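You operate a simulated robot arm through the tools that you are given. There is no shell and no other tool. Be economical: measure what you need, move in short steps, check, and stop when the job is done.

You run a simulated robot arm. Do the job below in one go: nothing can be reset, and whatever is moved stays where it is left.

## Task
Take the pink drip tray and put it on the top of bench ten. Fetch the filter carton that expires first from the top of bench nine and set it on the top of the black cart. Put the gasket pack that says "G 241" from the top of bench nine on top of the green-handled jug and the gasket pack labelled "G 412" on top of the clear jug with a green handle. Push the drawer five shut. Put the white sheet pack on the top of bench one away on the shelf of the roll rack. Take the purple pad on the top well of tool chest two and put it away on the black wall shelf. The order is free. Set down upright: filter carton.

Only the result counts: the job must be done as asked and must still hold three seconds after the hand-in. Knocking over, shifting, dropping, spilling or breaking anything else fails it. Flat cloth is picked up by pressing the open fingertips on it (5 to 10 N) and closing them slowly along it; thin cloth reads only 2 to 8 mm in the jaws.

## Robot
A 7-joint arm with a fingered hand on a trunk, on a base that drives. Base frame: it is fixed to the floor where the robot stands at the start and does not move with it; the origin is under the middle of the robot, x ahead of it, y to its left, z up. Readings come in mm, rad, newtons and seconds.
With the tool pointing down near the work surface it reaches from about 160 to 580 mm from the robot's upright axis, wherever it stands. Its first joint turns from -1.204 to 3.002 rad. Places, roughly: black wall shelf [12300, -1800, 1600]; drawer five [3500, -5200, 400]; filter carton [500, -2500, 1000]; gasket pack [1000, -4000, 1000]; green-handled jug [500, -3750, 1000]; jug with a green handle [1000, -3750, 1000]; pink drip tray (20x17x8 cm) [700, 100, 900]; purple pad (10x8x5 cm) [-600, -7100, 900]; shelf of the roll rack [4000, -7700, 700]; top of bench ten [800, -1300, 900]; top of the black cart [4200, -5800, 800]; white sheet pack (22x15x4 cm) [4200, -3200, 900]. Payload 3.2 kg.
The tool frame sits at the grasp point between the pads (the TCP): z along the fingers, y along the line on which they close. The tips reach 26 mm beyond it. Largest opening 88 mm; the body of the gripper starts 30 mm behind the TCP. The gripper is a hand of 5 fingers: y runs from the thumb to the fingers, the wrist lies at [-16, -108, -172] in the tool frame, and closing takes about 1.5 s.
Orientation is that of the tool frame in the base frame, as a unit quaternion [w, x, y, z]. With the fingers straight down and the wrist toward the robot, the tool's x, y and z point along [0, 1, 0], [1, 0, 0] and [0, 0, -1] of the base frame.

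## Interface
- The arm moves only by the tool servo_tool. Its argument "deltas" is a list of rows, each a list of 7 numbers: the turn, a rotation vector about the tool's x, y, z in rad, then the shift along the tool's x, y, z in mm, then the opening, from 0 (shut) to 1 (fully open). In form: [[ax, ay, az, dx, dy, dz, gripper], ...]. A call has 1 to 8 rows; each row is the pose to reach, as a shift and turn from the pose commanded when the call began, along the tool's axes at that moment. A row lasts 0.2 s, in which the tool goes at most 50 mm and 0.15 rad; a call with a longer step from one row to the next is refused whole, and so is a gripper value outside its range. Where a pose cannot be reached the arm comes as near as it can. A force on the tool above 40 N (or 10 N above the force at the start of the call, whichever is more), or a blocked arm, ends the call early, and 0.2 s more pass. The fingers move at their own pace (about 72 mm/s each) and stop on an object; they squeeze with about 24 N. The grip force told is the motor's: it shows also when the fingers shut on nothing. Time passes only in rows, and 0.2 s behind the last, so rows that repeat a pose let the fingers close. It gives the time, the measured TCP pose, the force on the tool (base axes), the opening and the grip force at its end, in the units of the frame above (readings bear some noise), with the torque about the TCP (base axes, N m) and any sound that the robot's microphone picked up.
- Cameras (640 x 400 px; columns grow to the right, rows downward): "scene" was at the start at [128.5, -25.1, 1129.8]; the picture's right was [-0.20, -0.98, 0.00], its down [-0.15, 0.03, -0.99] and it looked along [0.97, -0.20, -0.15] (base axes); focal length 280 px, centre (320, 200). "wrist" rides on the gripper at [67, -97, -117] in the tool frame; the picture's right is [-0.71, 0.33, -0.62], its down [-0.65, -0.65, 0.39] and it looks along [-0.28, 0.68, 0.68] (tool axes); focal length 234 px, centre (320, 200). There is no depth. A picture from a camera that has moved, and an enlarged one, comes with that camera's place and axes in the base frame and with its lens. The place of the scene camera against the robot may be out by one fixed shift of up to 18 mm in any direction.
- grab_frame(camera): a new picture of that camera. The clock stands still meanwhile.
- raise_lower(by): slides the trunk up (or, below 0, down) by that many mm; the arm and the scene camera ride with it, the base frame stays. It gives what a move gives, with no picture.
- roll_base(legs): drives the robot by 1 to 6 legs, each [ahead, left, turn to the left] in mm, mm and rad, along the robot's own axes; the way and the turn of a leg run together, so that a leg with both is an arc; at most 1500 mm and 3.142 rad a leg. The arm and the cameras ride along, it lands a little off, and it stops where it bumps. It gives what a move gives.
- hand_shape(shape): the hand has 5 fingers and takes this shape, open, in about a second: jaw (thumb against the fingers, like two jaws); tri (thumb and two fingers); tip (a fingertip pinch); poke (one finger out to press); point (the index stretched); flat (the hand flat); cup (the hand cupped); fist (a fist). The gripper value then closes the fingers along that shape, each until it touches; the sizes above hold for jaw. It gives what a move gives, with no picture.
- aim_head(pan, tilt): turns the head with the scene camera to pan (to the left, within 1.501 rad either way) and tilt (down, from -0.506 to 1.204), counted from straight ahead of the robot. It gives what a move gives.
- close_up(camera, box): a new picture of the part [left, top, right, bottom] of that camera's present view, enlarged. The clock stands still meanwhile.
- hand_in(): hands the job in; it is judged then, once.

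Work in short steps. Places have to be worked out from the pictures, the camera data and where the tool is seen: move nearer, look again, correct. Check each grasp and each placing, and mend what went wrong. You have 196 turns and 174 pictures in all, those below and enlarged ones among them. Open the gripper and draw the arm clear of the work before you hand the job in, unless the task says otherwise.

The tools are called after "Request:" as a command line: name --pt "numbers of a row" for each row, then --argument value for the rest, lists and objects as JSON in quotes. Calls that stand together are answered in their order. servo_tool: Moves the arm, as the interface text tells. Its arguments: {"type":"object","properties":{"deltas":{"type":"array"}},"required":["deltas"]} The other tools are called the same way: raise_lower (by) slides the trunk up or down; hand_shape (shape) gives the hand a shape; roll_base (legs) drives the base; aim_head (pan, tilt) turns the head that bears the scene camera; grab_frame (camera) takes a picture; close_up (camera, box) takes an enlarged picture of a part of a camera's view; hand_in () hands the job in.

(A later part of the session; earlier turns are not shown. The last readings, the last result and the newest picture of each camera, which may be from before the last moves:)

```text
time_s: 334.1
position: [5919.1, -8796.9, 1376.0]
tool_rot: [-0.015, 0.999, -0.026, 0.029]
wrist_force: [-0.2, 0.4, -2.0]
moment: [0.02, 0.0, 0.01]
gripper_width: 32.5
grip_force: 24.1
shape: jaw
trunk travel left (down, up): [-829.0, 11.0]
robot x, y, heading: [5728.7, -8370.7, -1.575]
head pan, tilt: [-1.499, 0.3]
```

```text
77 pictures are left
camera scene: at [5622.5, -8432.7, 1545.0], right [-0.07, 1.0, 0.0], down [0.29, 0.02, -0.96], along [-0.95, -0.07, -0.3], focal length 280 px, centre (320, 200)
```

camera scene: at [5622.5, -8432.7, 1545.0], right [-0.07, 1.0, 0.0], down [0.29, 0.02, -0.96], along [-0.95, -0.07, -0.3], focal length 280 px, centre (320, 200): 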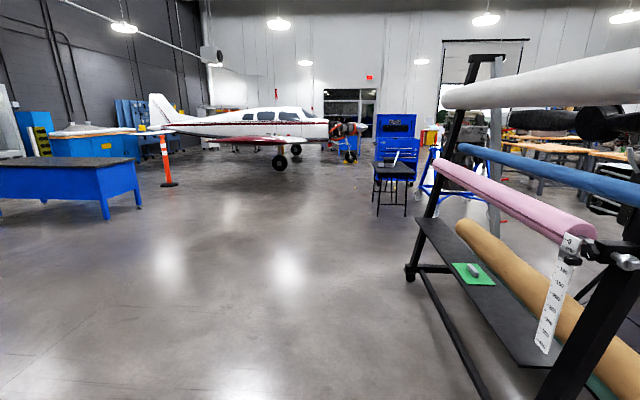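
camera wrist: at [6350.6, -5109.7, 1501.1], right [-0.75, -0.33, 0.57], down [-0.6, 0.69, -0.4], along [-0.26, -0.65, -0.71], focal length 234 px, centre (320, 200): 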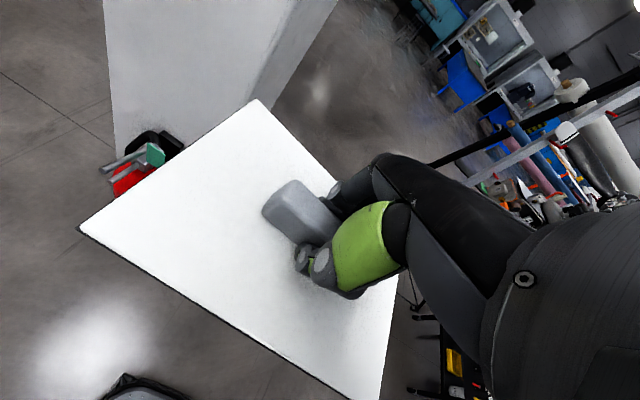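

The shelf is on the south side (y≈−7780..−7620, z≈700) with a green item at x≈4216. I'll place at x≈4480. Drive west and turn to face north.

Request:
roll_base --legs '[[0, -1060, 0], [0, 0, 1.573], [0, 0, 1.573]]'

Request:
aim_head --pan 0.3 --tilt 0.75

Request:
grab_frame --camera "scene"

Request:
grab_frame --camera "wrist"

```text
time_s: 347.2
position: [4484.1, -7952.3, 1376.8]
tool_rot: [-0.029, 0.01, 0.999, -0.015]
wrist_force: [-0.4, -0.1, -0.6]
moment: [0.01, 0.03, -0.03]
gripper_width: 32.3
grip_force: 24.0
shape: jaw
trunk travel left (down, up): [-829.0, 11.0]
robot x, y, heading: [4692.2, -8372.4, 1.602]
head pan, tilt: [-1.499, 0.3]
```

```text
time_s: 349.0
position: [4484.6, -7952.9, 1376.8]
tool_rot: [-0.029, 0.01, 0.999, -0.015]
wrist_force: [-0.8, 0.6, -1.1]
moment: [0.03, 0.01, 0.02]
gripper_width: 32.5
grip_force: 23.8
shape: jaw
trunk travel left (down, up): [-829.0, 11.0]
robot x, y, heading: [4687.6, -8374.3, 1.601]
head pan, tilt: [0.3, 0.75]
```

```text
76 pictures are left
camera scene: at [4648.8, -8251.2, 1504.6], right [0.95, 0.32, 0.0], down [0.22, -0.65, -0.73], along [-0.24, 0.69, -0.68], focal length 280 px, centre (320, 200)
```

scene: 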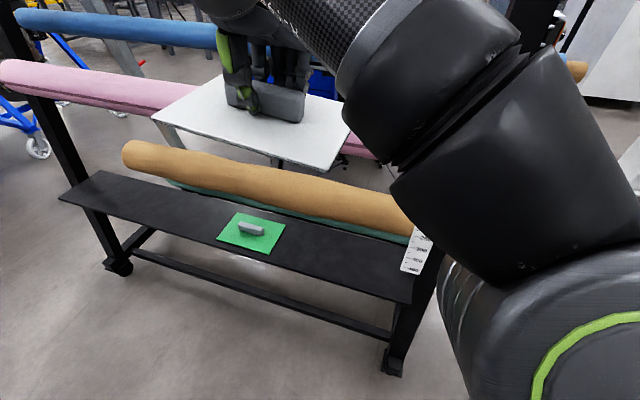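

```text
75 pictures are left
camera wrist: at [4423.3, -8045.8, 1501.4], right [0.75, 0.34, 0.57], down [0.61, -0.68, -0.4], along [0.25, 0.65, -0.71], focal length 234 px, centre (320, 200)
```

wrist: 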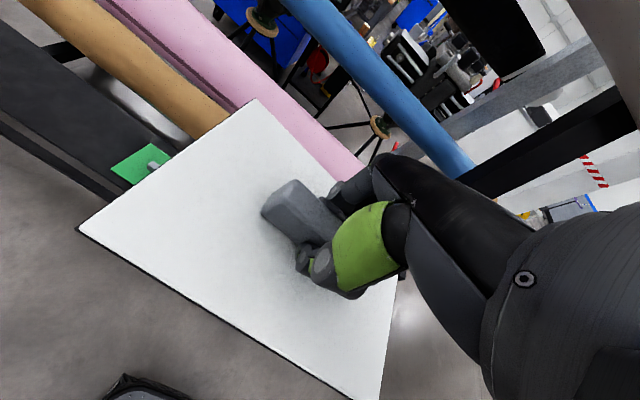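

Comparing views puts the shelf at z≈605, y≈−7705 to −7475. Lower the trunk in front of the rack, then re-measure.

Request:
raise_lower --by -400

Request:
raise_lower --by -200

Request:
grab_frame --camera "wrist"

Request:
grab_frame --camera "scene"

```text
time_s: 352.8
position: [4484.4, -7954.0, 976.9]
tool_rot: [-0.03, 0.009, 0.999, -0.015]
wrist_force: [0.5, 0.0, -1.7]
moment: [0.01, 0.04, 0.01]
gripper_width: 32.4
grip_force: 24.0
shape: jaw
trunk travel left (down, up): [-429.0, 411.0]
robot x, y, heading: [4693.8, -8373.4, 1.605]
head pan, tilt: [0.3, 0.75]
```

```text
time_s: 355.0
position: [4485.6, -7952.3, 777.9]
tool_rot: [-0.028, 0.009, 0.999, -0.015]
wrist_force: [-0.5, 0.1, -0.8]
moment: [-0.01, 0.02, 0.0]
gripper_width: 32.2
grip_force: 24.2
shape: jaw
trunk travel left (down, up): [-229.0, 611.0]
robot x, y, heading: [4689.9, -8377.1, 1.603]
head pan, tilt: [0.3, 0.75]
```

```text
74 pictures are left
camera wrist: at [4423.2, -8046.1, 901.4], right [0.75, 0.34, 0.57], down [0.61, -0.68, -0.4], along [0.25, 0.65, -0.71], focal length 234 px, centre (320, 200)
```

wrist: 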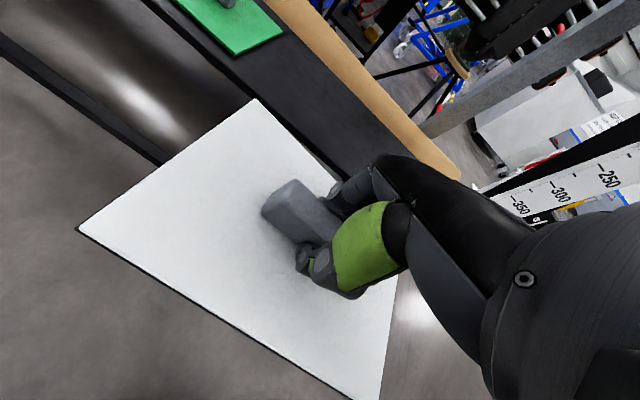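

```text
73 pictures are left
camera scene: at [4648.8, -8251.4, 904.6], right [0.95, 0.33, 0.0], down [0.22, -0.65, -0.73], along [-0.24, 0.69, -0.68], focal length 280 px, centre (320, 200)
```

scene: 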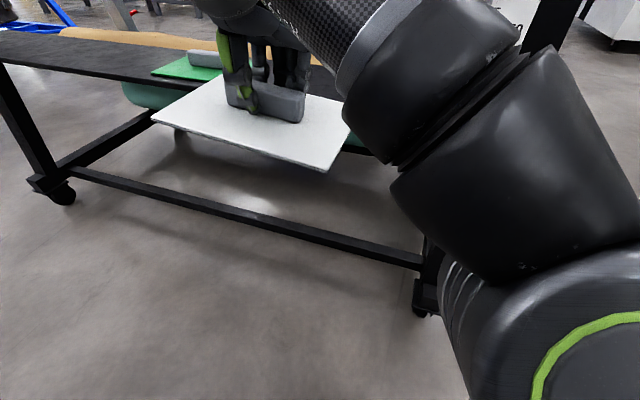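

Triangulating the shelf edge: z≈640, y≈−7722..−7500. Lower 50 more, drive forward 200 and check clearance.

Request:
raise_lower --by -50

Request:
roll_base --legs '[[200, 0, -0.02]]'

Request:
grab_frame --camera "scene"

Request:
grab_frame --camera "wrist"

```text
time_s: 355.9
position: [4484.9, -7954.8, 726.0]
tool_rot: [-0.028, 0.009, 0.999, -0.016]
wrist_force: [0.1, 0.5, -1.4]
moment: [0.01, -0.02, 0.05]
gripper_width: 32.2
grip_force: 24.0
shape: jaw
trunk travel left (down, up): [-179.0, 661.0]
robot x, y, heading: [4694.3, -8375.0, 1.603]
head pan, tilt: [0.3, 0.75]
```

```text
time_s: 357.5
position: [4488.2, -7748.2, 727.5]
tool_rot: [-0.03, 0.019, 0.999, -0.015]
wrist_force: [-0.6, 0.0, -1.0]
moment: [-0.01, 0.02, 0.05]
gripper_width: 32.2
grip_force: 24.2
shape: jaw
trunk travel left (down, up): [-179.0, 661.0]
robot x, y, heading: [4688.9, -8170.7, 1.583]
head pan, tilt: [0.3, 0.75]
```

```text
72 pictures are left
camera scene: at [4647.0, -8049.6, 854.6], right [0.95, 0.31, 0.0], down [0.21, -0.65, -0.73], along [-0.22, 0.7, -0.68], focal length 280 px, centre (320, 200)
```

scene: 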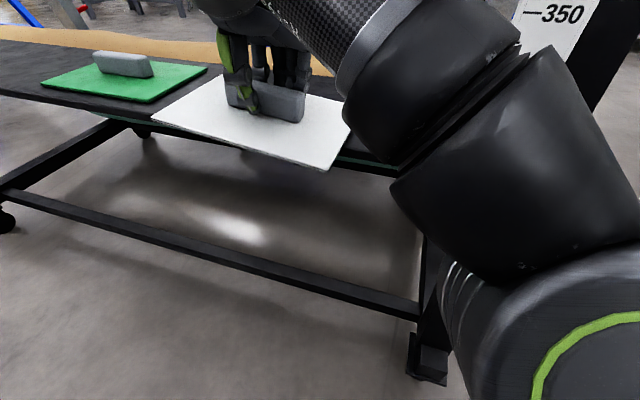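

```text
71 pictures are left
camera wrist: at [4425.3, -7839.6, 851.2], right [0.75, 0.32, 0.57], down [0.6, -0.69, -0.4], along [0.26, 0.65, -0.71], focal length 234 px, centre (320, 200)
```

wrist: 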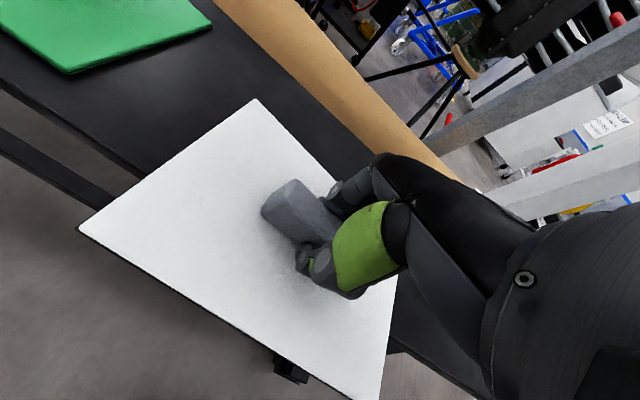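

Green item's east edge is x≈4262; shelf centre y≈−7625. Shift left 50 (for elbow clearance to the upright), then forward 123.

Request:
roll_base --legs '[[0, 50, 0], [123, 0, -0.012]]'

Request:
grab_frame --camera "wrist"

Request:
grab_frame --camera "scene"

```text
time_s: 359.2
position: [4442.2, -7624.3, 727.2]
tool_rot: [-0.029, 0.025, 0.999, -0.015]
wrist_force: [0.2, 0.5, -0.9]
moment: [0.0, -0.03, 0.0]
gripper_width: 32.3
grip_force: 23.8
shape: jaw
trunk travel left (down, up): [-179.0, 661.0]
robot x, y, heading: [4638.1, -8046.7, 1.575]
head pan, tilt: [0.3, 0.75]
```

```text
70 pictures are left
camera wrist: at [4378.6, -7714.4, 851.4], right [0.76, 0.31, 0.57], down [0.59, -0.7, -0.4], along [0.27, 0.65, -0.71], focal length 234 px, centre (320, 200)
```

wrist: 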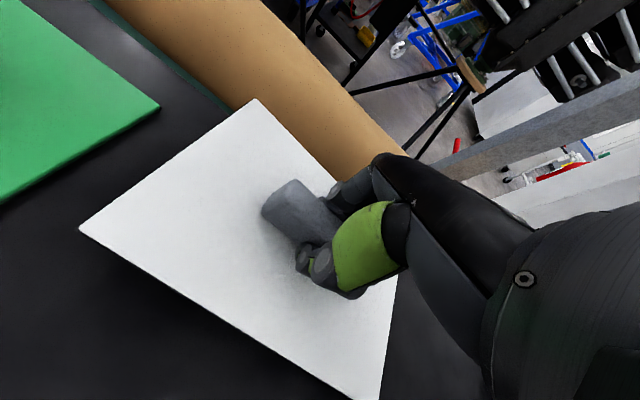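

```text
69 pictures are left
camera scene: at [4597.8, -7927.2, 854.6], right [0.96, 0.3, 0.0], down [0.2, -0.65, -0.73], along [-0.22, 0.7, -0.68], focal length 280 px, centre (320, 200)
```

scene: 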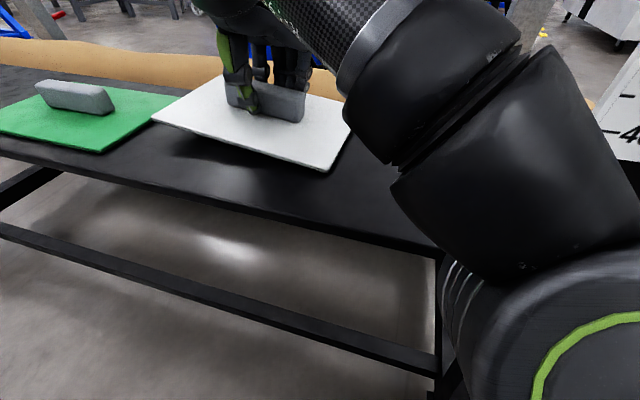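

The sheet is centred on the shelf. Lower with the arm until contact.

Request:
servo_tool --pt "0 0 0 0 0 20 0" --pt "0 0 0 0 0 34 0" --pt "0 0 0 0 0 40 0" --pt "0 0 0 0 0 46 0" --pt "0 0 0 0 0 52 0" --pt "0 0 0 0 0 58 0"

Request:
grab_frame --camera "scene"

```text
time_s: 359.8
position: [4443.8, -7621.4, 712.7]
tool_rot: [-0.039, 0.025, 0.999, -0.001]
wrist_force: [-1.6, -2.3, 15.4]
moment: [0.13, -0.4, 0.09]
gripper_width: 33.1
grip_force: 23.9
shape: jaw
trunk travel left (down, up): [-179.0, 661.0]
robot x, y, heading: [4634.1, -8051.3, 1.571]
head pan, tilt: [0.3, 0.75]
stopped in row 2: the force on the tool passed its limit (the readings are from after the stop); the commanded pose is now the measured one
```

```text
68 pictures are left
camera scene: at [4598.1, -7929.1, 855.1], right [0.95, 0.3, 0.0], down [0.2, -0.65, -0.73], along [-0.22, 0.7, -0.68], focal length 280 px, centre (320, 200)
```

scene: 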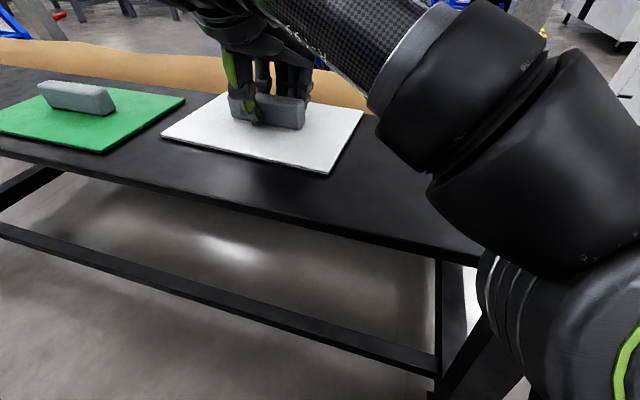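

Contact at TCP z≈712 (shelf ≈678), which puts the sheet slightly toward the back; lift a little, pull 25 mm toward me, and set down.

Request:
servo_tool --pt "0 0 0 0 0 -12 0" --pt "0 0 0 0 -14 -12 0" --pt "0 0 0 0 -27 -12 0" --pt "0 0 0 0 -27 -6 0" --pt "0 0 0 0 -27 0 0" --pt "0 0 0 0 -27 4 0"

Request:
servo_tool --pt "0 0 0 0 0 3 0" --pt "0 0 0 0 0 6 0" --pt "0 0 0 0 0 6 0"

Request:
close_up --camera "scene" --box '[120, 40, 400, 215]'

```text
time_s: 361.2
position: [4442.5, -7647.9, 712.3]
tool_rot: [-0.042, 0.026, 0.999, 0.003]
wrist_force: [-4.1, 7.2, 38.3]
moment: [0.66, -0.76, 0.23]
gripper_width: 34.1
grip_force: 24.0
shape: jaw
trunk travel left (down, up): [-179.0, 661.0]
robot x, y, heading: [4632.1, -8049.3, 1.572]
head pan, tilt: [0.3, 0.75]
```

```text
time_s: 361.5
position: [4443.7, -7646.9, 712.0]
tool_rot: [-0.045, 0.027, 0.999, 0.006]
wrist_force: [-1.9, -2.1, 18.8]
moment: [0.14, -0.45, 0.12]
gripper_width: 33.3
grip_force: 24.0
shape: jaw
trunk travel left (down, up): [-179.0, 661.0]
robot x, y, heading: [4631.8, -8047.9, 1.573]
head pan, tilt: [0.3, 0.75]
stopped in row 1: the force on the tool passed its limit (the readings are from after the stop); the commanded pose is now the measured one
```

```text
2.29 times, centred on (260, 128) of scene
camera zoom: at [4598.1, -7929.0, 854.6], right [0.95, 0.3, 0.0], down [0.2, -0.65, -0.73], along [-0.22, 0.7, -0.68], focal length 640 px, centre (457, 366)
```

zoom: 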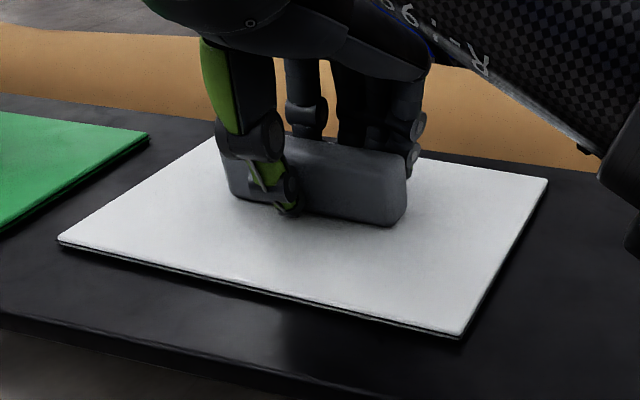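

The sheet lies flat on the shelf with margin. Open, rise a bit, and back away.

Request:
servo_tool --pt "0 0 0 0 0 -3 1" --pt "0 0 0 0 0 -3 1" --pt "0 0 0 0 0 -3 1" --pt "0 0 0 0 0 -25 1" --pt "0 0 0 0 0 -60 1"

Request:
roll_base --legs '[[-400, 0, 0]]'

Request:
grab_frame --camera "scene"

```text
time_s: 362.7
position: [4464.9, -7634.1, 776.5]
tool_rot: [-0.056, 0.043, 0.997, -0.001]
wrist_force: [-0.1, 0.4, -0.1]
moment: [-0.02, 0.07, 0.01]
gripper_width: 87.9
grip_force: 0.0
shape: jaw
trunk travel left (down, up): [-179.0, 661.0]
robot x, y, heading: [4637.5, -8046.9, 1.573]
head pan, tilt: [0.3, 0.75]
```

```text
time_s: 365.2
position: [4461.5, -8040.6, 781.7]
tool_rot: [-0.059, 0.037, 0.998, 0.005]
wrist_force: [-0.8, -0.6, -0.2]
moment: [-0.01, 0.02, 0.02]
gripper_width: 87.9
grip_force: 0.1
shape: jaw
trunk travel left (down, up): [-179.0, 661.0]
robot x, y, heading: [4632.4, -8447.8, 1.573]
head pan, tilt: [0.3, 0.75]
```

```text
66 pictures are left
camera scene: at [4597.9, -8326.3, 854.6], right [0.96, 0.3, 0.0], down [0.2, -0.65, -0.73], along [-0.22, 0.7, -0.68], focal length 280 px, centre (320, 200)
```

scene: 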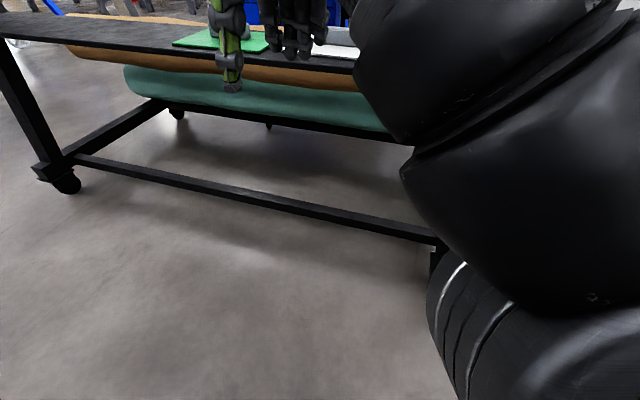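

Next the gasket packs on bench nine's south end. Raise and drive: west, north through the lane at x≈2400, then west to face the bench end.

Request:
raise_lower --by 400

Request:
roll_base --legs '[[0, 1115, 0], [0, 1115, 0], [1500, 0, 0], [1450, 0, 0], [0, 1450, 0], [500, 0, 0]]'

Request:
aim_head --pan 0.1 --tilt 0.5

Request:
grab_frame --camera "scene"

Request:
grab_frame --camera "wrist"

```text
time_s: 369.1
position: [4462.2, -8038.9, 1182.9]
tool_rot: [-0.06, 0.037, 0.997, 0.004]
wrist_force: [-0.4, 0.1, -0.3]
moment: [0.0, -0.01, -0.06]
gripper_width: 87.8
grip_force: 0.0
shape: jaw
trunk travel left (down, up): [-579.0, 261.0]
robot x, y, heading: [4635.6, -8448.6, 1.569]
head pan, tilt: [0.3, 0.75]
```

```text
time_s: 403.3
position: [712.8, -4625.3, 1181.4]
tool_rot: [-0.06, 0.034, 0.998, 0.005]
wrist_force: [0.3, 0.7, -0.2]
moment: [-0.02, 0.0, 0.0]
gripper_width: 88.1
grip_force: 0.1
shape: jaw
trunk travel left (down, up): [-579.0, 261.0]
robot x, y, heading: [889.3, -5033.8, 1.585]
head pan, tilt: [0.3, 0.75]
```

```text
time_s: 404.1
position: [714.6, -4623.2, 1182.3]
tool_rot: [-0.061, 0.036, 0.997, 0.004]
wrist_force: [0.2, -0.2, 0.3]
moment: [-0.02, 0.01, 0.05]
gripper_width: 87.9
grip_force: 0.1
shape: jaw
trunk travel left (down, up): [-579.0, 261.0]
robot x, y, heading: [891.9, -5034.2, 1.579]
head pan, tilt: [0.099, 0.499]
```

```text
65 pictures are left
camera scene: at [865.9, -4898.5, 1276.5], right [0.99, 0.11, 0.0], down [0.05, -0.48, -0.88], along [-0.09, 0.87, -0.48], focal length 280 px, centre (320, 200)
```

scene: 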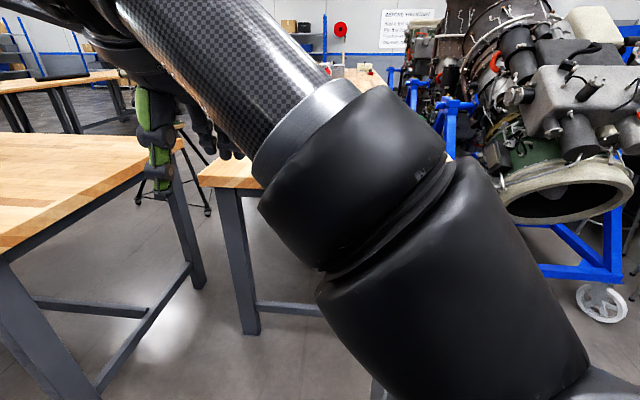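

```text
64 pictures are left
camera wrist: at [655.5, -4717.9, 1307.7], right [0.8, 0.27, 0.53], down [0.55, -0.69, -0.47], along [0.24, 0.67, -0.7], focal length 234 px, centre (320, 200)
```

wrist: 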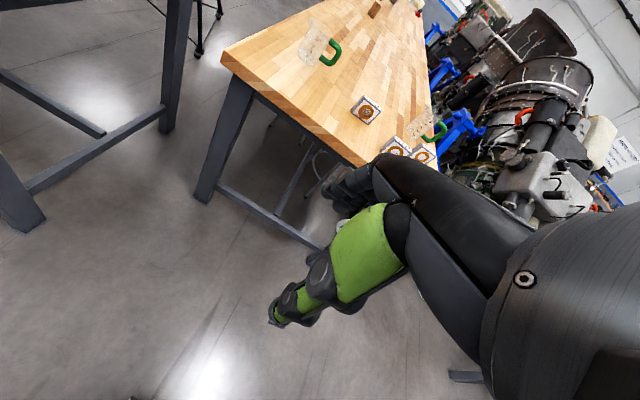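

The jugs and three gasket packs are on the bench's south end. Move 550 forward and zoom in.

Request:
roll_base --legs '[[560, 0, -0.01]]'

Request:
grab_frame --camera "wrist"

Request:
close_up --camera "wrist" --box '[200, 0, 440, 200]'

```text
time_s: 407.3
position: [716.4, -4059.3, 1183.5]
tool_rot: [-0.062, 0.041, 0.997, 0.004]
wrist_force: [0.5, 0.2, 0.2]
moment: [0.0, -0.02, 0.0]
gripper_width: 87.6
grip_force: 0.0
shape: jaw
trunk travel left (down, up): [-579.0, 261.0]
robot x, y, heading: [882.8, -4471.7, 1.569]
head pan, tilt: [0.099, 0.499]
```

```text
63 pictures are left
camera wrist: at [656.8, -4153.5, 1307.4], right [0.8, 0.27, 0.53], down [0.54, -0.7, -0.47], along [0.25, 0.66, -0.7], focal length 234 px, centre (320, 200)
```

wrist: 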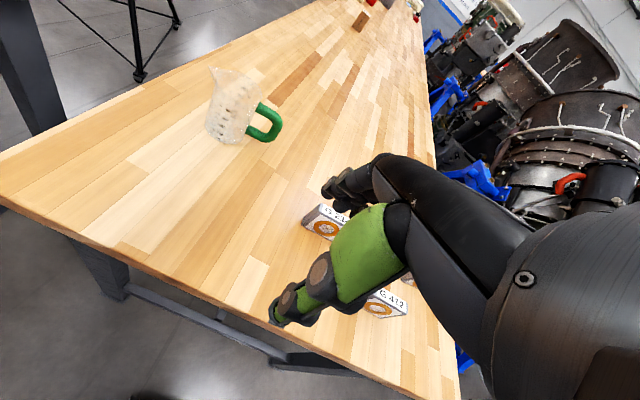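

```text
2.00 times, centred on (320, 100) of wrist
camera zoom: at [656.8, -4153.5, 1307.4], right [0.8, 0.27, 0.53], down [0.54, -0.7, -0.47], along [0.25, 0.66, -0.7], focal length 468 px, centre (320, 400)
```

zoom: 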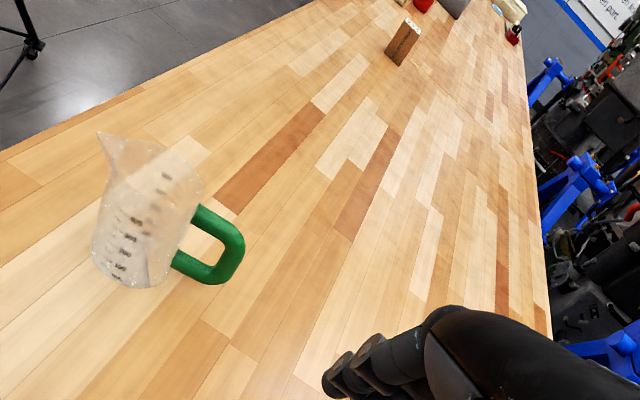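

I'll move right so the packs come out from behind the hand in the wrist view.

Request:
roll_base --legs '[[0, -330, 0]]'

Request:
grab_frame --camera "wrist"

Request:
close_up --camera "wrist" --box '[60, 80, 360, 330]'

```text
time_s: 409.4
position: [1046.1, -4059.8, 1183.7]
tool_rot: [-0.061, 0.042, 0.997, 0.004]
wrist_force: [-0.2, 0.3, 0.3]
moment: [0.0, -0.03, -0.03]
gripper_width: 88.0
grip_force: 0.1
shape: jaw
trunk travel left (down, up): [-579.0, 261.0]
robot x, y, heading: [1218.4, -4475.6, 1.568]
head pan, tilt: [0.099, 0.499]
```

```text
61 pictures are left
camera wrist: at [987.1, -4154.3, 1307.8], right [0.8, 0.26, 0.53], down [0.54, -0.7, -0.47], along [0.25, 0.66, -0.7], focal length 234 px, centre (320, 200)
```

wrist: 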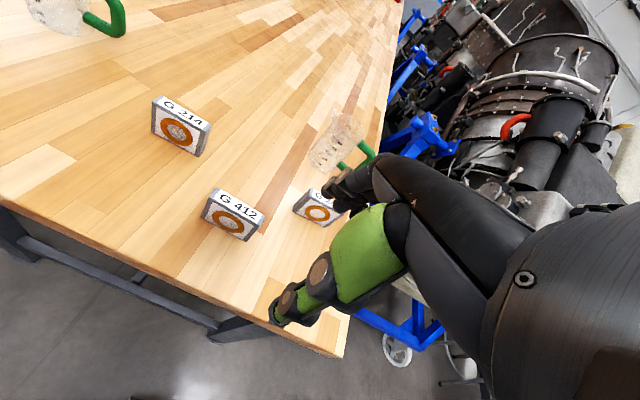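

```text
1.60 times, centred on (210, 205) of wrist
camera zoom: at [987.1, -4154.3, 1307.8], right [0.8, 0.26, 0.53], down [0.54, -0.7, -0.47], along [0.25, 0.66, -0.7], focal length 375 px, centre (496, 192)
```

zoom: 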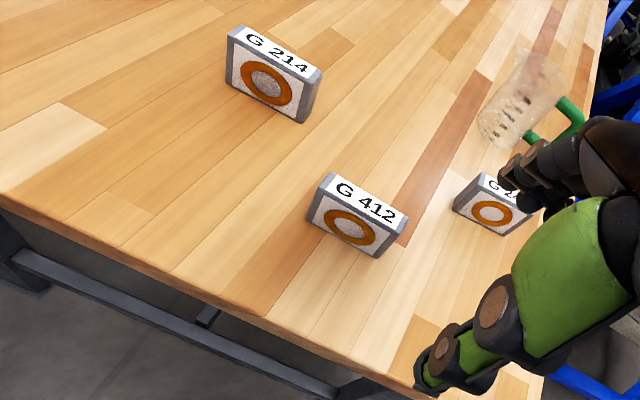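

Packs stand upright: G 214 (decoy), G 412, and a third (likely G 241). I need precise sizes of the jugs and packs, so move a bit and zoom.

Request:
roll_base --legs '[[0, -110, 0]]'

Request:
close_up --camera "wrist" --box '[210, 70, 330, 200]'

Request:
aim_head --pan 0.75 --tilt 0.35

Request:
grab_frame --camera "scene"

```text
time_s: 410.6
position: [1159.1, -4061.7, 1183.6]
tool_rot: [-0.062, 0.042, 0.997, 0.004]
wrist_force: [-0.2, -0.2, -0.5]
moment: [-0.01, 0.02, -0.03]
gripper_width: 88.1
grip_force: 0.0
shape: jaw
trunk travel left (down, up): [-579.0, 261.0]
robot x, y, heading: [1326.7, -4475.2, 1.562]
head pan, tilt: [0.099, 0.499]
```

```text
3.08 times, centred on (270, 135) of wrist
camera zoom: at [1099.9, -4154.7, 1308.0], right [0.8, 0.26, 0.53], down [0.54, -0.7, -0.47], along [0.25, 0.66, -0.7], focal length 720 px, centre (474, 400)
```

zoom: 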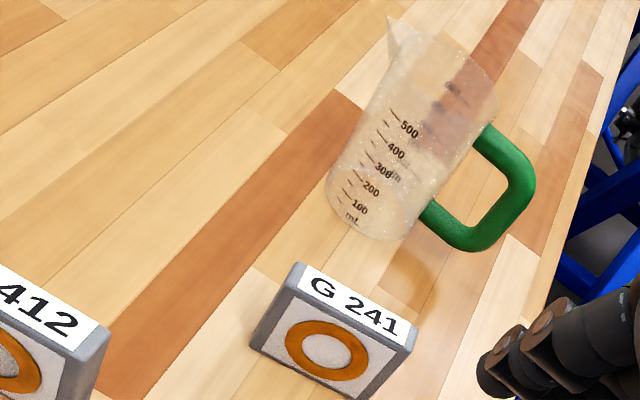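

```text
time_s: 411.7
position: [1159.5, -4061.7, 1183.4]
tool_rot: [-0.062, 0.041, 0.997, 0.005]
wrist_force: [0.1, -0.5, -0.2]
moment: [-0.02, -0.01, 0.05]
gripper_width: 87.9
grip_force: 0.2
shape: jaw
trunk travel left (down, up): [-579.0, 261.0]
robot x, y, heading: [1331.2, -4473.5, 1.563]
head pan, tilt: [0.75, 0.351]
```

```text
58 pictures are left
camera scene: at [1252.2, -4360.7, 1290.2], right [0.74, 0.68, 0.0], down [0.23, -0.25, -0.94], along [-0.64, 0.69, -0.34], focal length 280 px, centre (320, 200)
```

scene: 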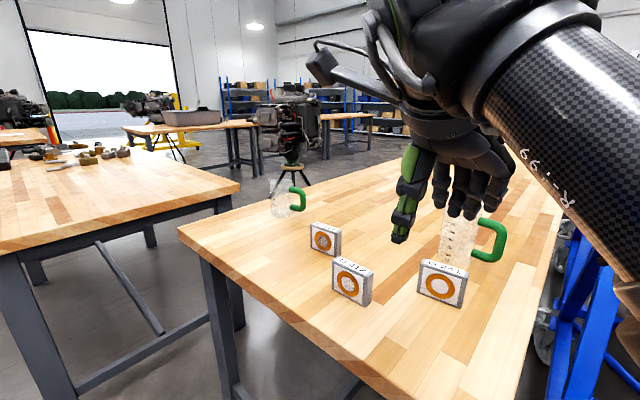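

All labels confirmed (G 241 is the one by jug 2). G 412 is at ≈(984,−3948). Its pack is ~87 wide, 25 thick, 85 tall. Move over it and straighten the hand.

Request:
roll_base --legs '[[0, 175, 0], [105, 0, 0]]'

Request:
servo_tool --pt "0 -0.06 -0.06 0 0 10 0.8" --pt "0 -0.12 -0.12 0 0 40 0.8" --pt "0 -0.12 -0.12 0 0 80 0.8" --pt "0 -0.12 -0.12 0 0 100 0.8" --pt "0 -0.12 -0.12 0 0 100 0.8"

Request:
grab_frame --camera "wrist"

Request:
grab_frame --camera "scene"

```text
time_s: 413.9
position: [983.6, -3952.1, 1182.3]
tool_rot: [-0.062, 0.043, 0.997, 0.005]
wrist_force: [0.0, -0.3, -0.6]
moment: [-0.06, -0.03, 0.02]
gripper_width: 88.1
grip_force: 0.2
shape: jaw
trunk travel left (down, up): [-579.0, 261.0]
robot x, y, heading: [1154.4, -4361.7, 1.565]
head pan, tilt: [0.75, 0.351]
```

```text
time_s: 415.1
position: [972.1, -3950.4, 1082.3]
tool_rot: [-0.002, -0.017, 1.0, 0.004]
wrist_force: [-0.9, -0.2, -0.2]
moment: [0.0, 0.01, -0.01]
gripper_width: 70.8
grip_force: 0.1
shape: jaw
trunk travel left (down, up): [-579.0, 261.0]
robot x, y, heading: [1149.9, -4365.5, 1.565]
head pan, tilt: [0.75, 0.351]
```

```text
57 pictures are left
camera wrist: at [909.4, -4051.9, 1200.2], right [0.7, 0.35, 0.63], down [0.67, -0.63, -0.4], along [0.25, 0.7, -0.67], focal length 234 px, centre (320, 200)
```

wrist: 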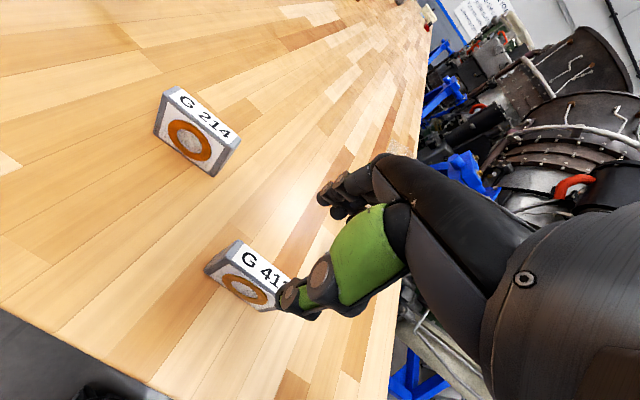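

```text
56 pictures are left
camera scene: at [1077.5, -4253.1, 1290.3], right [0.74, 0.68, 0.0], down [0.23, -0.25, -0.94], along [-0.64, 0.69, -0.34], focal length 280 px, centre (320, 200)
```

scene: 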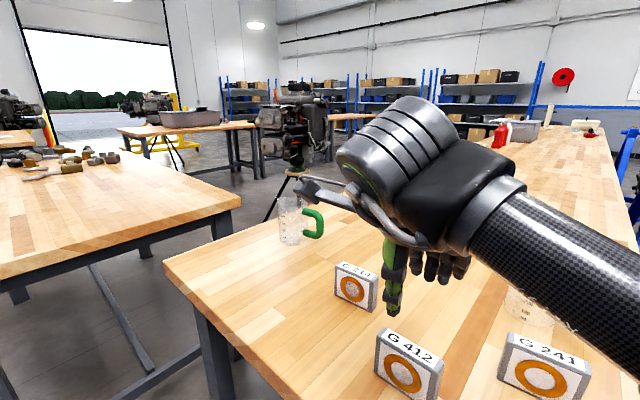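

Pack front y≈−3960, x 942–1027. Shift 12 mm right, descend to z≈960 and grip.

Request:
servo_tool --pt "0 0 0 -12 0 30 0.8" --pt "0 0 0 -12 0 70 0.8" --pt "0 0 0 -12 0 105 0.8" --pt "0 0 0 -12 0 121 0.8" --pt "0 0 0 -12 0 121 0.8"

Request:
servo_tool --pt "0 0 0 0 0 0 0" --pt "0 0 0 0 0 0 0" --pt "0 0 0 0 0 0 0" --pt "0 0 0 0 0 0 0" --pt "0 0 0 0 0 -30 0" --pt "0 0 0 0 0 -70 0" --pt "0 0 0 0 0 -110 0"

Request:
grab_frame --camera "wrist"

Request:
close_up --camera "scene" --box '[260, 180, 560, 400]'

```text
time_s: 416.4
position: [984.7, -3950.0, 963.3]
tool_rot: [0.0, -0.017, 1.0, 0.005]
wrist_force: [0.2, -0.2, -0.1]
moment: [0.0, -0.02, 0.0]
gripper_width: 70.5
grip_force: 0.0
shape: jaw
trunk travel left (down, up): [-579.0, 261.0]
robot x, y, heading: [1153.9, -4361.4, 1.565]
head pan, tilt: [0.75, 0.351]
```

```text
time_s: 417.9
position: [983.3, -3951.5, 1074.5]
tool_rot: [-0.001, -0.017, 1.0, 0.005]
wrist_force: [0.1, 0.8, -0.7]
moment: [-0.01, -0.01, 0.0]
gripper_width: 19.0
grip_force: 23.8
shape: jaw
trunk travel left (down, up): [-579.0, 261.0]
robot x, y, heading: [1154.5, -4366.0, 1.568]
head pan, tilt: [0.75, 0.351]
```

```text
55 pictures are left
camera wrist: at [920.0, -4053.2, 1190.8], right [0.7, 0.35, 0.63], down [0.67, -0.63, -0.4], along [0.25, 0.7, -0.67], focal length 234 px, centre (320, 200)
```

wrist: 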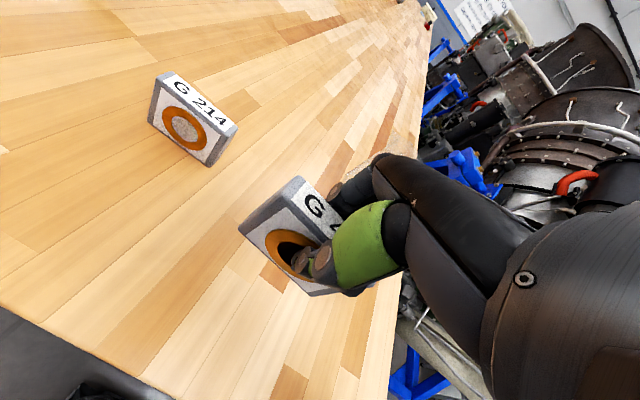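

```text
1.82 times, centred on (410, 290) of scene
camera zoom: at [1077.1, -4253.6, 1290.3], right [0.74, 0.68, 0.0], down [0.23, -0.25, -0.94], along [-0.64, 0.69, -0.34], focal length 509 px, centre (156, 36)
```

zoom: 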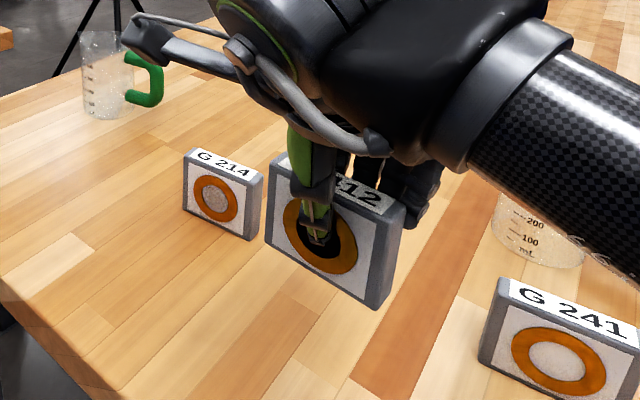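

G 412 is held. Raise, back off, turn to face −x on the east side, and look at the space there.

Request:
raise_lower --by 150

Request:
roll_base --legs '[[-280, 0, 0.005], [0, -480, 0], [0, 0, 1.57]]'

Request:
aim_head --pan -1.2 --tilt 0.6

Request:
grab_frame --camera "scene"

```text
time_s: 419.7
position: [983.8, -3951.2, 1223.3]
tool_rot: [-0.001, -0.018, 1.0, 0.006]
wrist_force: [0.2, 0.9, -0.6]
moment: [0.0, -0.01, 0.02]
gripper_width: 18.5
grip_force: 24.6
shape: jaw
trunk travel left (down, up): [-729.0, 111.0]
robot x, y, heading: [1156.1, -4365.0, 1.562]
head pan, tilt: [0.75, 0.351]
```

```text
time_s: 427.9
position: [1203.7, -4815.4, 1223.5]
tool_rot: [0.004, 0.713, -0.701, -0.003]
wrist_force: [0.2, -0.2, -0.4]
moment: [-0.04, 0.01, 0.01]
gripper_width: 18.4
grip_force: 24.0
shape: jaw
trunk travel left (down, up): [-729.0, 111.0]
robot x, y, heading: [1622.6, -4655.9, 3.119]
head pan, tilt: [0.75, 0.351]
```

```text
time_s: 429.8
position: [1203.3, -4815.9, 1224.3]
tool_rot: [0.004, 0.713, -0.701, -0.003]
wrist_force: [-0.4, 1.0, -1.1]
moment: [-0.04, 0.01, -0.01]
gripper_width: 18.8
grip_force: 24.5
shape: jaw
trunk travel left (down, up): [-729.0, 111.0]
robot x, y, heading: [1619.9, -4653.7, 3.116]
head pan, tilt: [-1.201, 0.6]
```

```text
53 pictures are left
camera scene: at [1528.6, -4575.7, 1417.5], right [0.94, 0.34, 0.0], down [0.19, -0.53, -0.83], along [-0.28, 0.78, -0.56], focal length 280 px, centre (320, 200)
```

scene: 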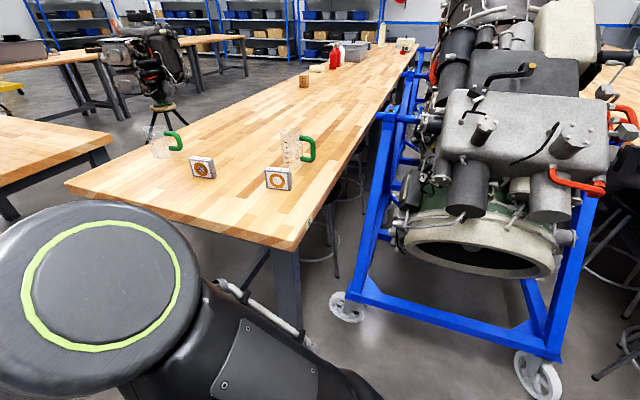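

The engine stand's wheel is at (1340,−3590), so I'll stand at about (1550,−3940) and reach right-forward to jug 2.

Request:
roll_base --legs '[[0, -715, 0.02], [70, 0, 0]]'

Request:
servo_tool --pt "0 0 0 -42 0 0 0" --pt "0 0 0.07 -84 0 0 0" --pt "0 0 0.14 -126 0 0 0" --pt "0 0 0.2 -168 0 0 0" --pt "0 0 0.26 -210 0 0 0" --pt "0 0 0.32 -252 0 0 0" --pt "0 0 0.38 -294 0 0 0" --pt "0 0 0.44 -330 0 0 0"

Request:
grab_frame --camera "wrist"

Request:
aim_head --pan -0.35 --tilt 0.6

Request:
grab_frame --camera "scene"

```text
time_s: 434.3
position: [1140.0, -4146.3, 1222.3]
tool_rot: [0.005, 0.722, -0.692, -0.003]
wrist_force: [1.9, -0.8, -0.3]
moment: [0.11, 0.08, -0.04]
gripper_width: 18.3
grip_force: 23.8
shape: jaw
trunk travel left (down, up): [-729.0, 111.0]
robot x, y, heading: [1556.0, -3973.0, -3.141]
head pan, tilt: [-1.201, 0.6]
```

```text
time_s: 436.3
position: [1031.0, -3929.1, 1217.5]
tool_rot: [0.01, -0.611, 0.791, 0.011]
wrist_force: [-0.6, 0.0, -0.2]
moment: [-0.02, 0.02, 0.0]
gripper_width: 18.7
grip_force: 23.8
shape: jaw
trunk travel left (down, up): [-729.0, 111.0]
robot x, y, heading: [1491.7, -3994.7, -2.998]
head pan, tilt: [-1.201, 0.6]
stopped in row 8: the arm was blocked; the commanded pose is now the measured one
```

```text
52 pictures are left
camera wrist: at [1108.8, -4022.4, 1332.6], right [-0.14, 0.75, 0.65], down [0.8, 0.48, -0.37], along [-0.59, 0.46, -0.67], focal length 234 px, centre (320, 200)
```

wrist: 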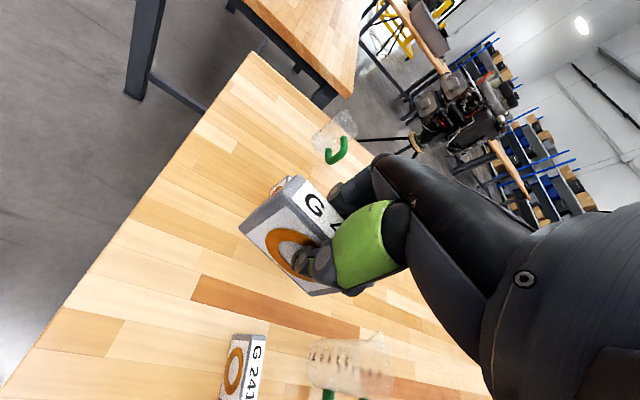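

```text
time_s: 437.5
position: [1029.7, -3927.4, 1217.4]
tool_rot: [0.011, -0.609, 0.793, 0.01]
wrist_force: [-0.3, -0.2, -0.6]
moment: [0.0, -0.01, 0.01]
gripper_width: 18.7
grip_force: 24.0
shape: jaw
trunk travel left (down, up): [-729.0, 111.0]
robot x, y, heading: [1493.1, -3989.2, -3.006]
head pan, tilt: [-0.351, 0.6]
```

```text
51 pictures are left
camera scene: at [1323.7, -4026.3, 1414.8], right [0.21, 0.98, 0.03], down [0.57, -0.1, -0.82], along [-0.8, 0.19, -0.57], focal length 280 px, centre (320, 200)
```

scene: 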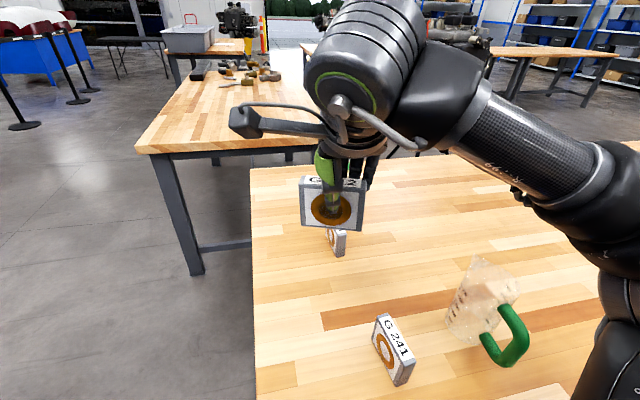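

The arm was blocked (elbow likely touching the engine). Move the hand back left at once, and move the base away south.

Request:
servo_tool --pt "0 0 -0.06 36 0 0 0" --pt "0 0 -0.12 78 0 0 0" --pt "0 0 -0.18 120 0 0 0" --pt "0 0 -0.24 162 0 0 0" --pt "0 0 -0.3 200 0 0 0"

Request:
aim_head --pan -1.3 --tilt 0.4

Request:
grab_frame --camera "scene"

```text
time_s: 438.7
position: [994.8, -4085.8, 1224.7]
tool_rot: [0.004, 0.72, -0.694, -0.004]
wrist_force: [0.6, 0.7, -1.2]
moment: [0.04, 0.01, -0.02]
gripper_width: 18.4
grip_force: 24.0
shape: jaw
trunk travel left (down, up): [-729.0, 111.0]
robot x, y, heading: [1493.8, -3992.3, -3.01]
head pan, tilt: [-0.351, 0.6]
```

```text
time_s: 439.9
position: [994.0, -4084.4, 1223.8]
tool_rot: [0.005, 0.72, -0.694, -0.004]
wrist_force: [-0.5, 0.0, -1.1]
moment: [-0.01, -0.01, 0.01]
gripper_width: 18.5
grip_force: 23.5
shape: jaw
trunk travel left (down, up): [-729.0, 111.0]
robot x, y, heading: [1496.7, -3989.6, -3.002]
head pan, tilt: [-1.3, 0.4]
```

```text
50 pictures are left
camera scene: at [1393.9, -3920.1, 1435.7], right [0.92, 0.39, 0.0], down [0.15, -0.36, -0.92], along [-0.36, 0.85, -0.39], focal length 280 px, centre (320, 200)
```

scene: 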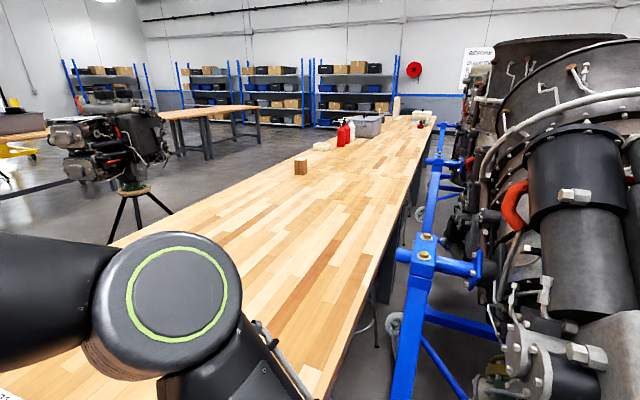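

Now level again and the hand is straight ahead at 509 mm; jug 2 is 512 mm from the axis. So I can simply turn the base right ~0.78 rad. Do half and check the elbow's clearance.

Request:
roll_base --legs '[[0, 0, -0.4]]'

Request:
aim_head --pan -0.9 --tilt 0.6

Request:
grab_frame --camera "scene"

```text
time_s: 441.3
position: [970.8, -3965.1, 1213.8]
tool_rot: [0.008, -0.621, 0.784, 0.006]
wrist_force: [0.0, -0.7, -0.7]
moment: [-0.01, -0.02, -0.01]
gripper_width: 18.8
grip_force: 23.9
shape: jaw
trunk travel left (down, up): [-729.0, 111.0]
robot x, y, heading: [1490.6, -3994.0, 3.001]
head pan, tilt: [-1.3, 0.4]
stopped in leg 1: the robot was blocked; the commanded pose is now the measured one
```

```text
time_s: 442.1
position: [970.4, -3964.3, 1214.2]
tool_rot: [0.008, -0.619, 0.786, 0.006]
wrist_force: [0.3, -0.4, -0.7]
moment: [0.02, -0.01, 0.01]
gripper_width: 18.8
grip_force: 24.1
shape: jaw
trunk travel left (down, up): [-729.0, 111.0]
robot x, y, heading: [1489.8, -3993.1, 2.997]
head pan, tilt: [-0.901, 0.6]
```

```text
49 pictures are left
camera scene: at [1366.1, -3934.4, 1416.9], right [0.86, 0.5, 0.02], down [0.29, -0.48, -0.83], along [-0.41, 0.72, -0.56], focal length 280 px, centre (320, 200)
```

scene: 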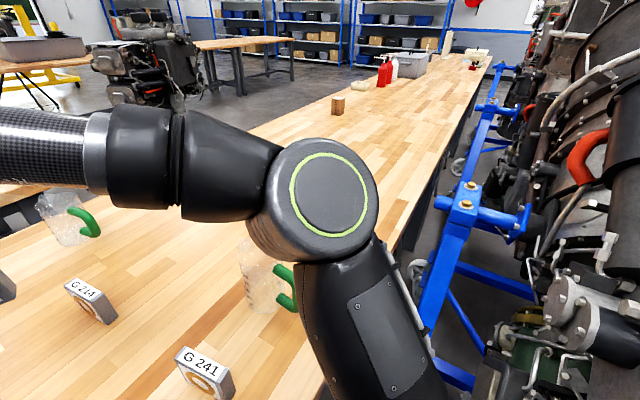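

The base is catching on the bench leg, and the elbow side is tight against the engine. Jug 2 is reachable from the south end instead (≈575 mm from an axis at y≈−4250). Retreat east, south, and turn to face north.

Request:
roll_base --legs '[[-160, 0, 0.1], [0, 600, 0], [0, 0, -1.52]]'

Request:
aim_head --pan 0.2 --tilt 0.5

Request:
grab_frame --camera "scene"

```text
time_s: 443.5
position: [1118.8, -4036.8, 1223.4]
tool_rot: [0.004, -0.658, 0.753, 0.015]
wrist_force: [0.1, -0.5, -1.1]
moment: [-0.01, -0.02, 0.03]
gripper_width: 18.6
grip_force: 24.2
shape: jaw
trunk travel left (down, up): [-729.0, 111.0]
robot x, y, heading: [1617.3, -4009.9, 3.086]
head pan, tilt: [-0.901, 0.6]
stopped in leg 1: the robot was blocked; the commanded pose is now the measured one
```

```text
time_s: 444.8
position: [1116.0, -4035.3, 1223.1]
tool_rot: [0.005, -0.657, 0.754, 0.015]
wrist_force: [0.2, 0.0, -1.2]
moment: [0.0, -0.03, 0.0]
gripper_width: 18.6
grip_force: 23.6
shape: jaw
trunk travel left (down, up): [-729.0, 111.0]
robot x, y, heading: [1616.8, -4011.2, 3.088]
head pan, tilt: [0.201, 0.499]
```

```text
48 pictures are left
camera scene: at [1471.6, -4051.6, 1426.7], right [-0.15, 0.99, 0.02], down [0.47, 0.09, -0.88], along [-0.87, -0.12, -0.48], focal length 280 px, centre (320, 200)
```

scene: 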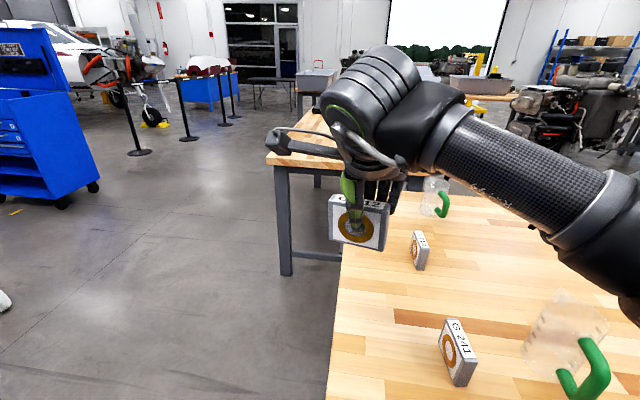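

Still blocked by something; look to the right side and down to see the contact.

Request:
aim_head --pan -1.45 --tilt 0.75

Request:
grab_frame --camera "scene"

```text
time_s: 446.5
position: [1117.9, -4035.0, 1223.9]
tool_rot: [0.005, -0.657, 0.754, 0.016]
wrist_force: [0.0, 0.1, -0.1]
moment: [0.01, 0.03, -0.02]
gripper_width: 18.8
grip_force: 23.9
shape: jaw
trunk travel left (down, up): [-729.0, 111.0]
robot x, y, heading: [1616.7, -4007.5, 3.088]
head pan, tilt: [-1.45, 0.75]
```

```text
47 pictures are left
camera scene: at [1555.7, -3955.3, 1406.3], right [1.0, 0.07, 0.0], down [0.04, -0.67, -0.74], along [-0.05, 0.74, -0.67], focal length 280 px, centre (320, 200)
```

scene: 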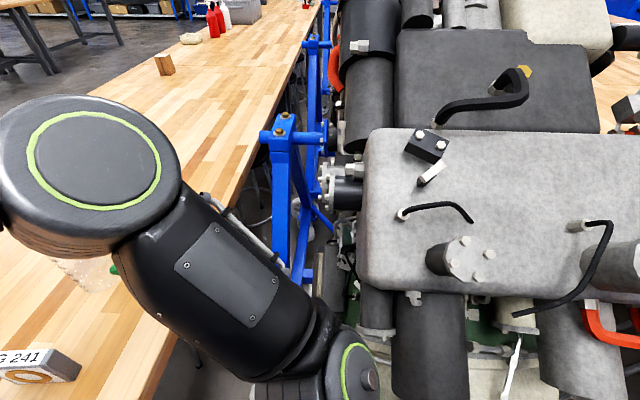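

The shoulder is against the engine's cylinders. Move straight south (left) away from it.

Request:
roll_base --legs '[[0, 250, 0], [0, 400, 0]]'

Request:
aim_head --pan -1.3 --tilt 0.55

Request:
grab_frame --camera "scene"

```text
time_s: 450.4
position: [1075.5, -4663.0, 1220.2]
tool_rot: [-0.001, -0.654, 0.756, 0.007]
wrist_force: [0.0, 0.8, -0.3]
moment: [0.02, 0.01, 0.03]
gripper_width: 18.5
grip_force: 24.4
shape: jaw
trunk travel left (down, up): [-729.0, 111.0]
robot x, y, heading: [1584.8, -4661.1, 3.085]
head pan, tilt: [-1.45, 0.75]
```

```text
time_s: 451.1
position: [1075.7, -4663.2, 1220.1]
tool_rot: [0.0, -0.655, 0.756, 0.007]
wrist_force: [-0.2, 0.6, -0.7]
moment: [-0.03, 0.03, -0.05]
gripper_width: 18.8
grip_force: 23.6
shape: jaw
trunk travel left (down, up): [-729.0, 111.0]
robot x, y, heading: [1584.7, -4659.4, 3.086]
head pan, tilt: [-1.3, 0.55]
```

```text
46 pictures are left
camera scene: at [1500.6, -4576.6, 1421.9], right [0.98, 0.21, 0.0], down [0.11, -0.51, -0.85], along [-0.18, 0.83, -0.52], focal length 280 px, centre (320, 200)
```

scene: 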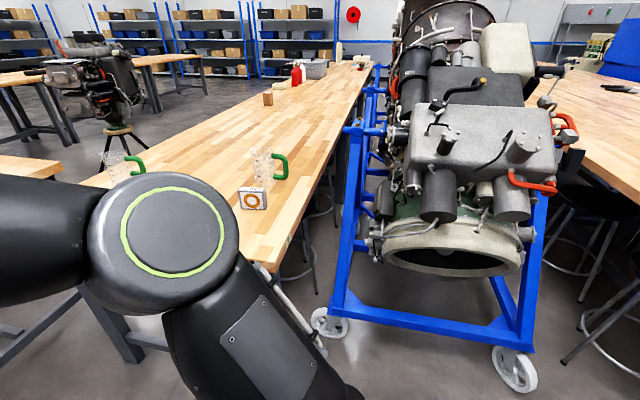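

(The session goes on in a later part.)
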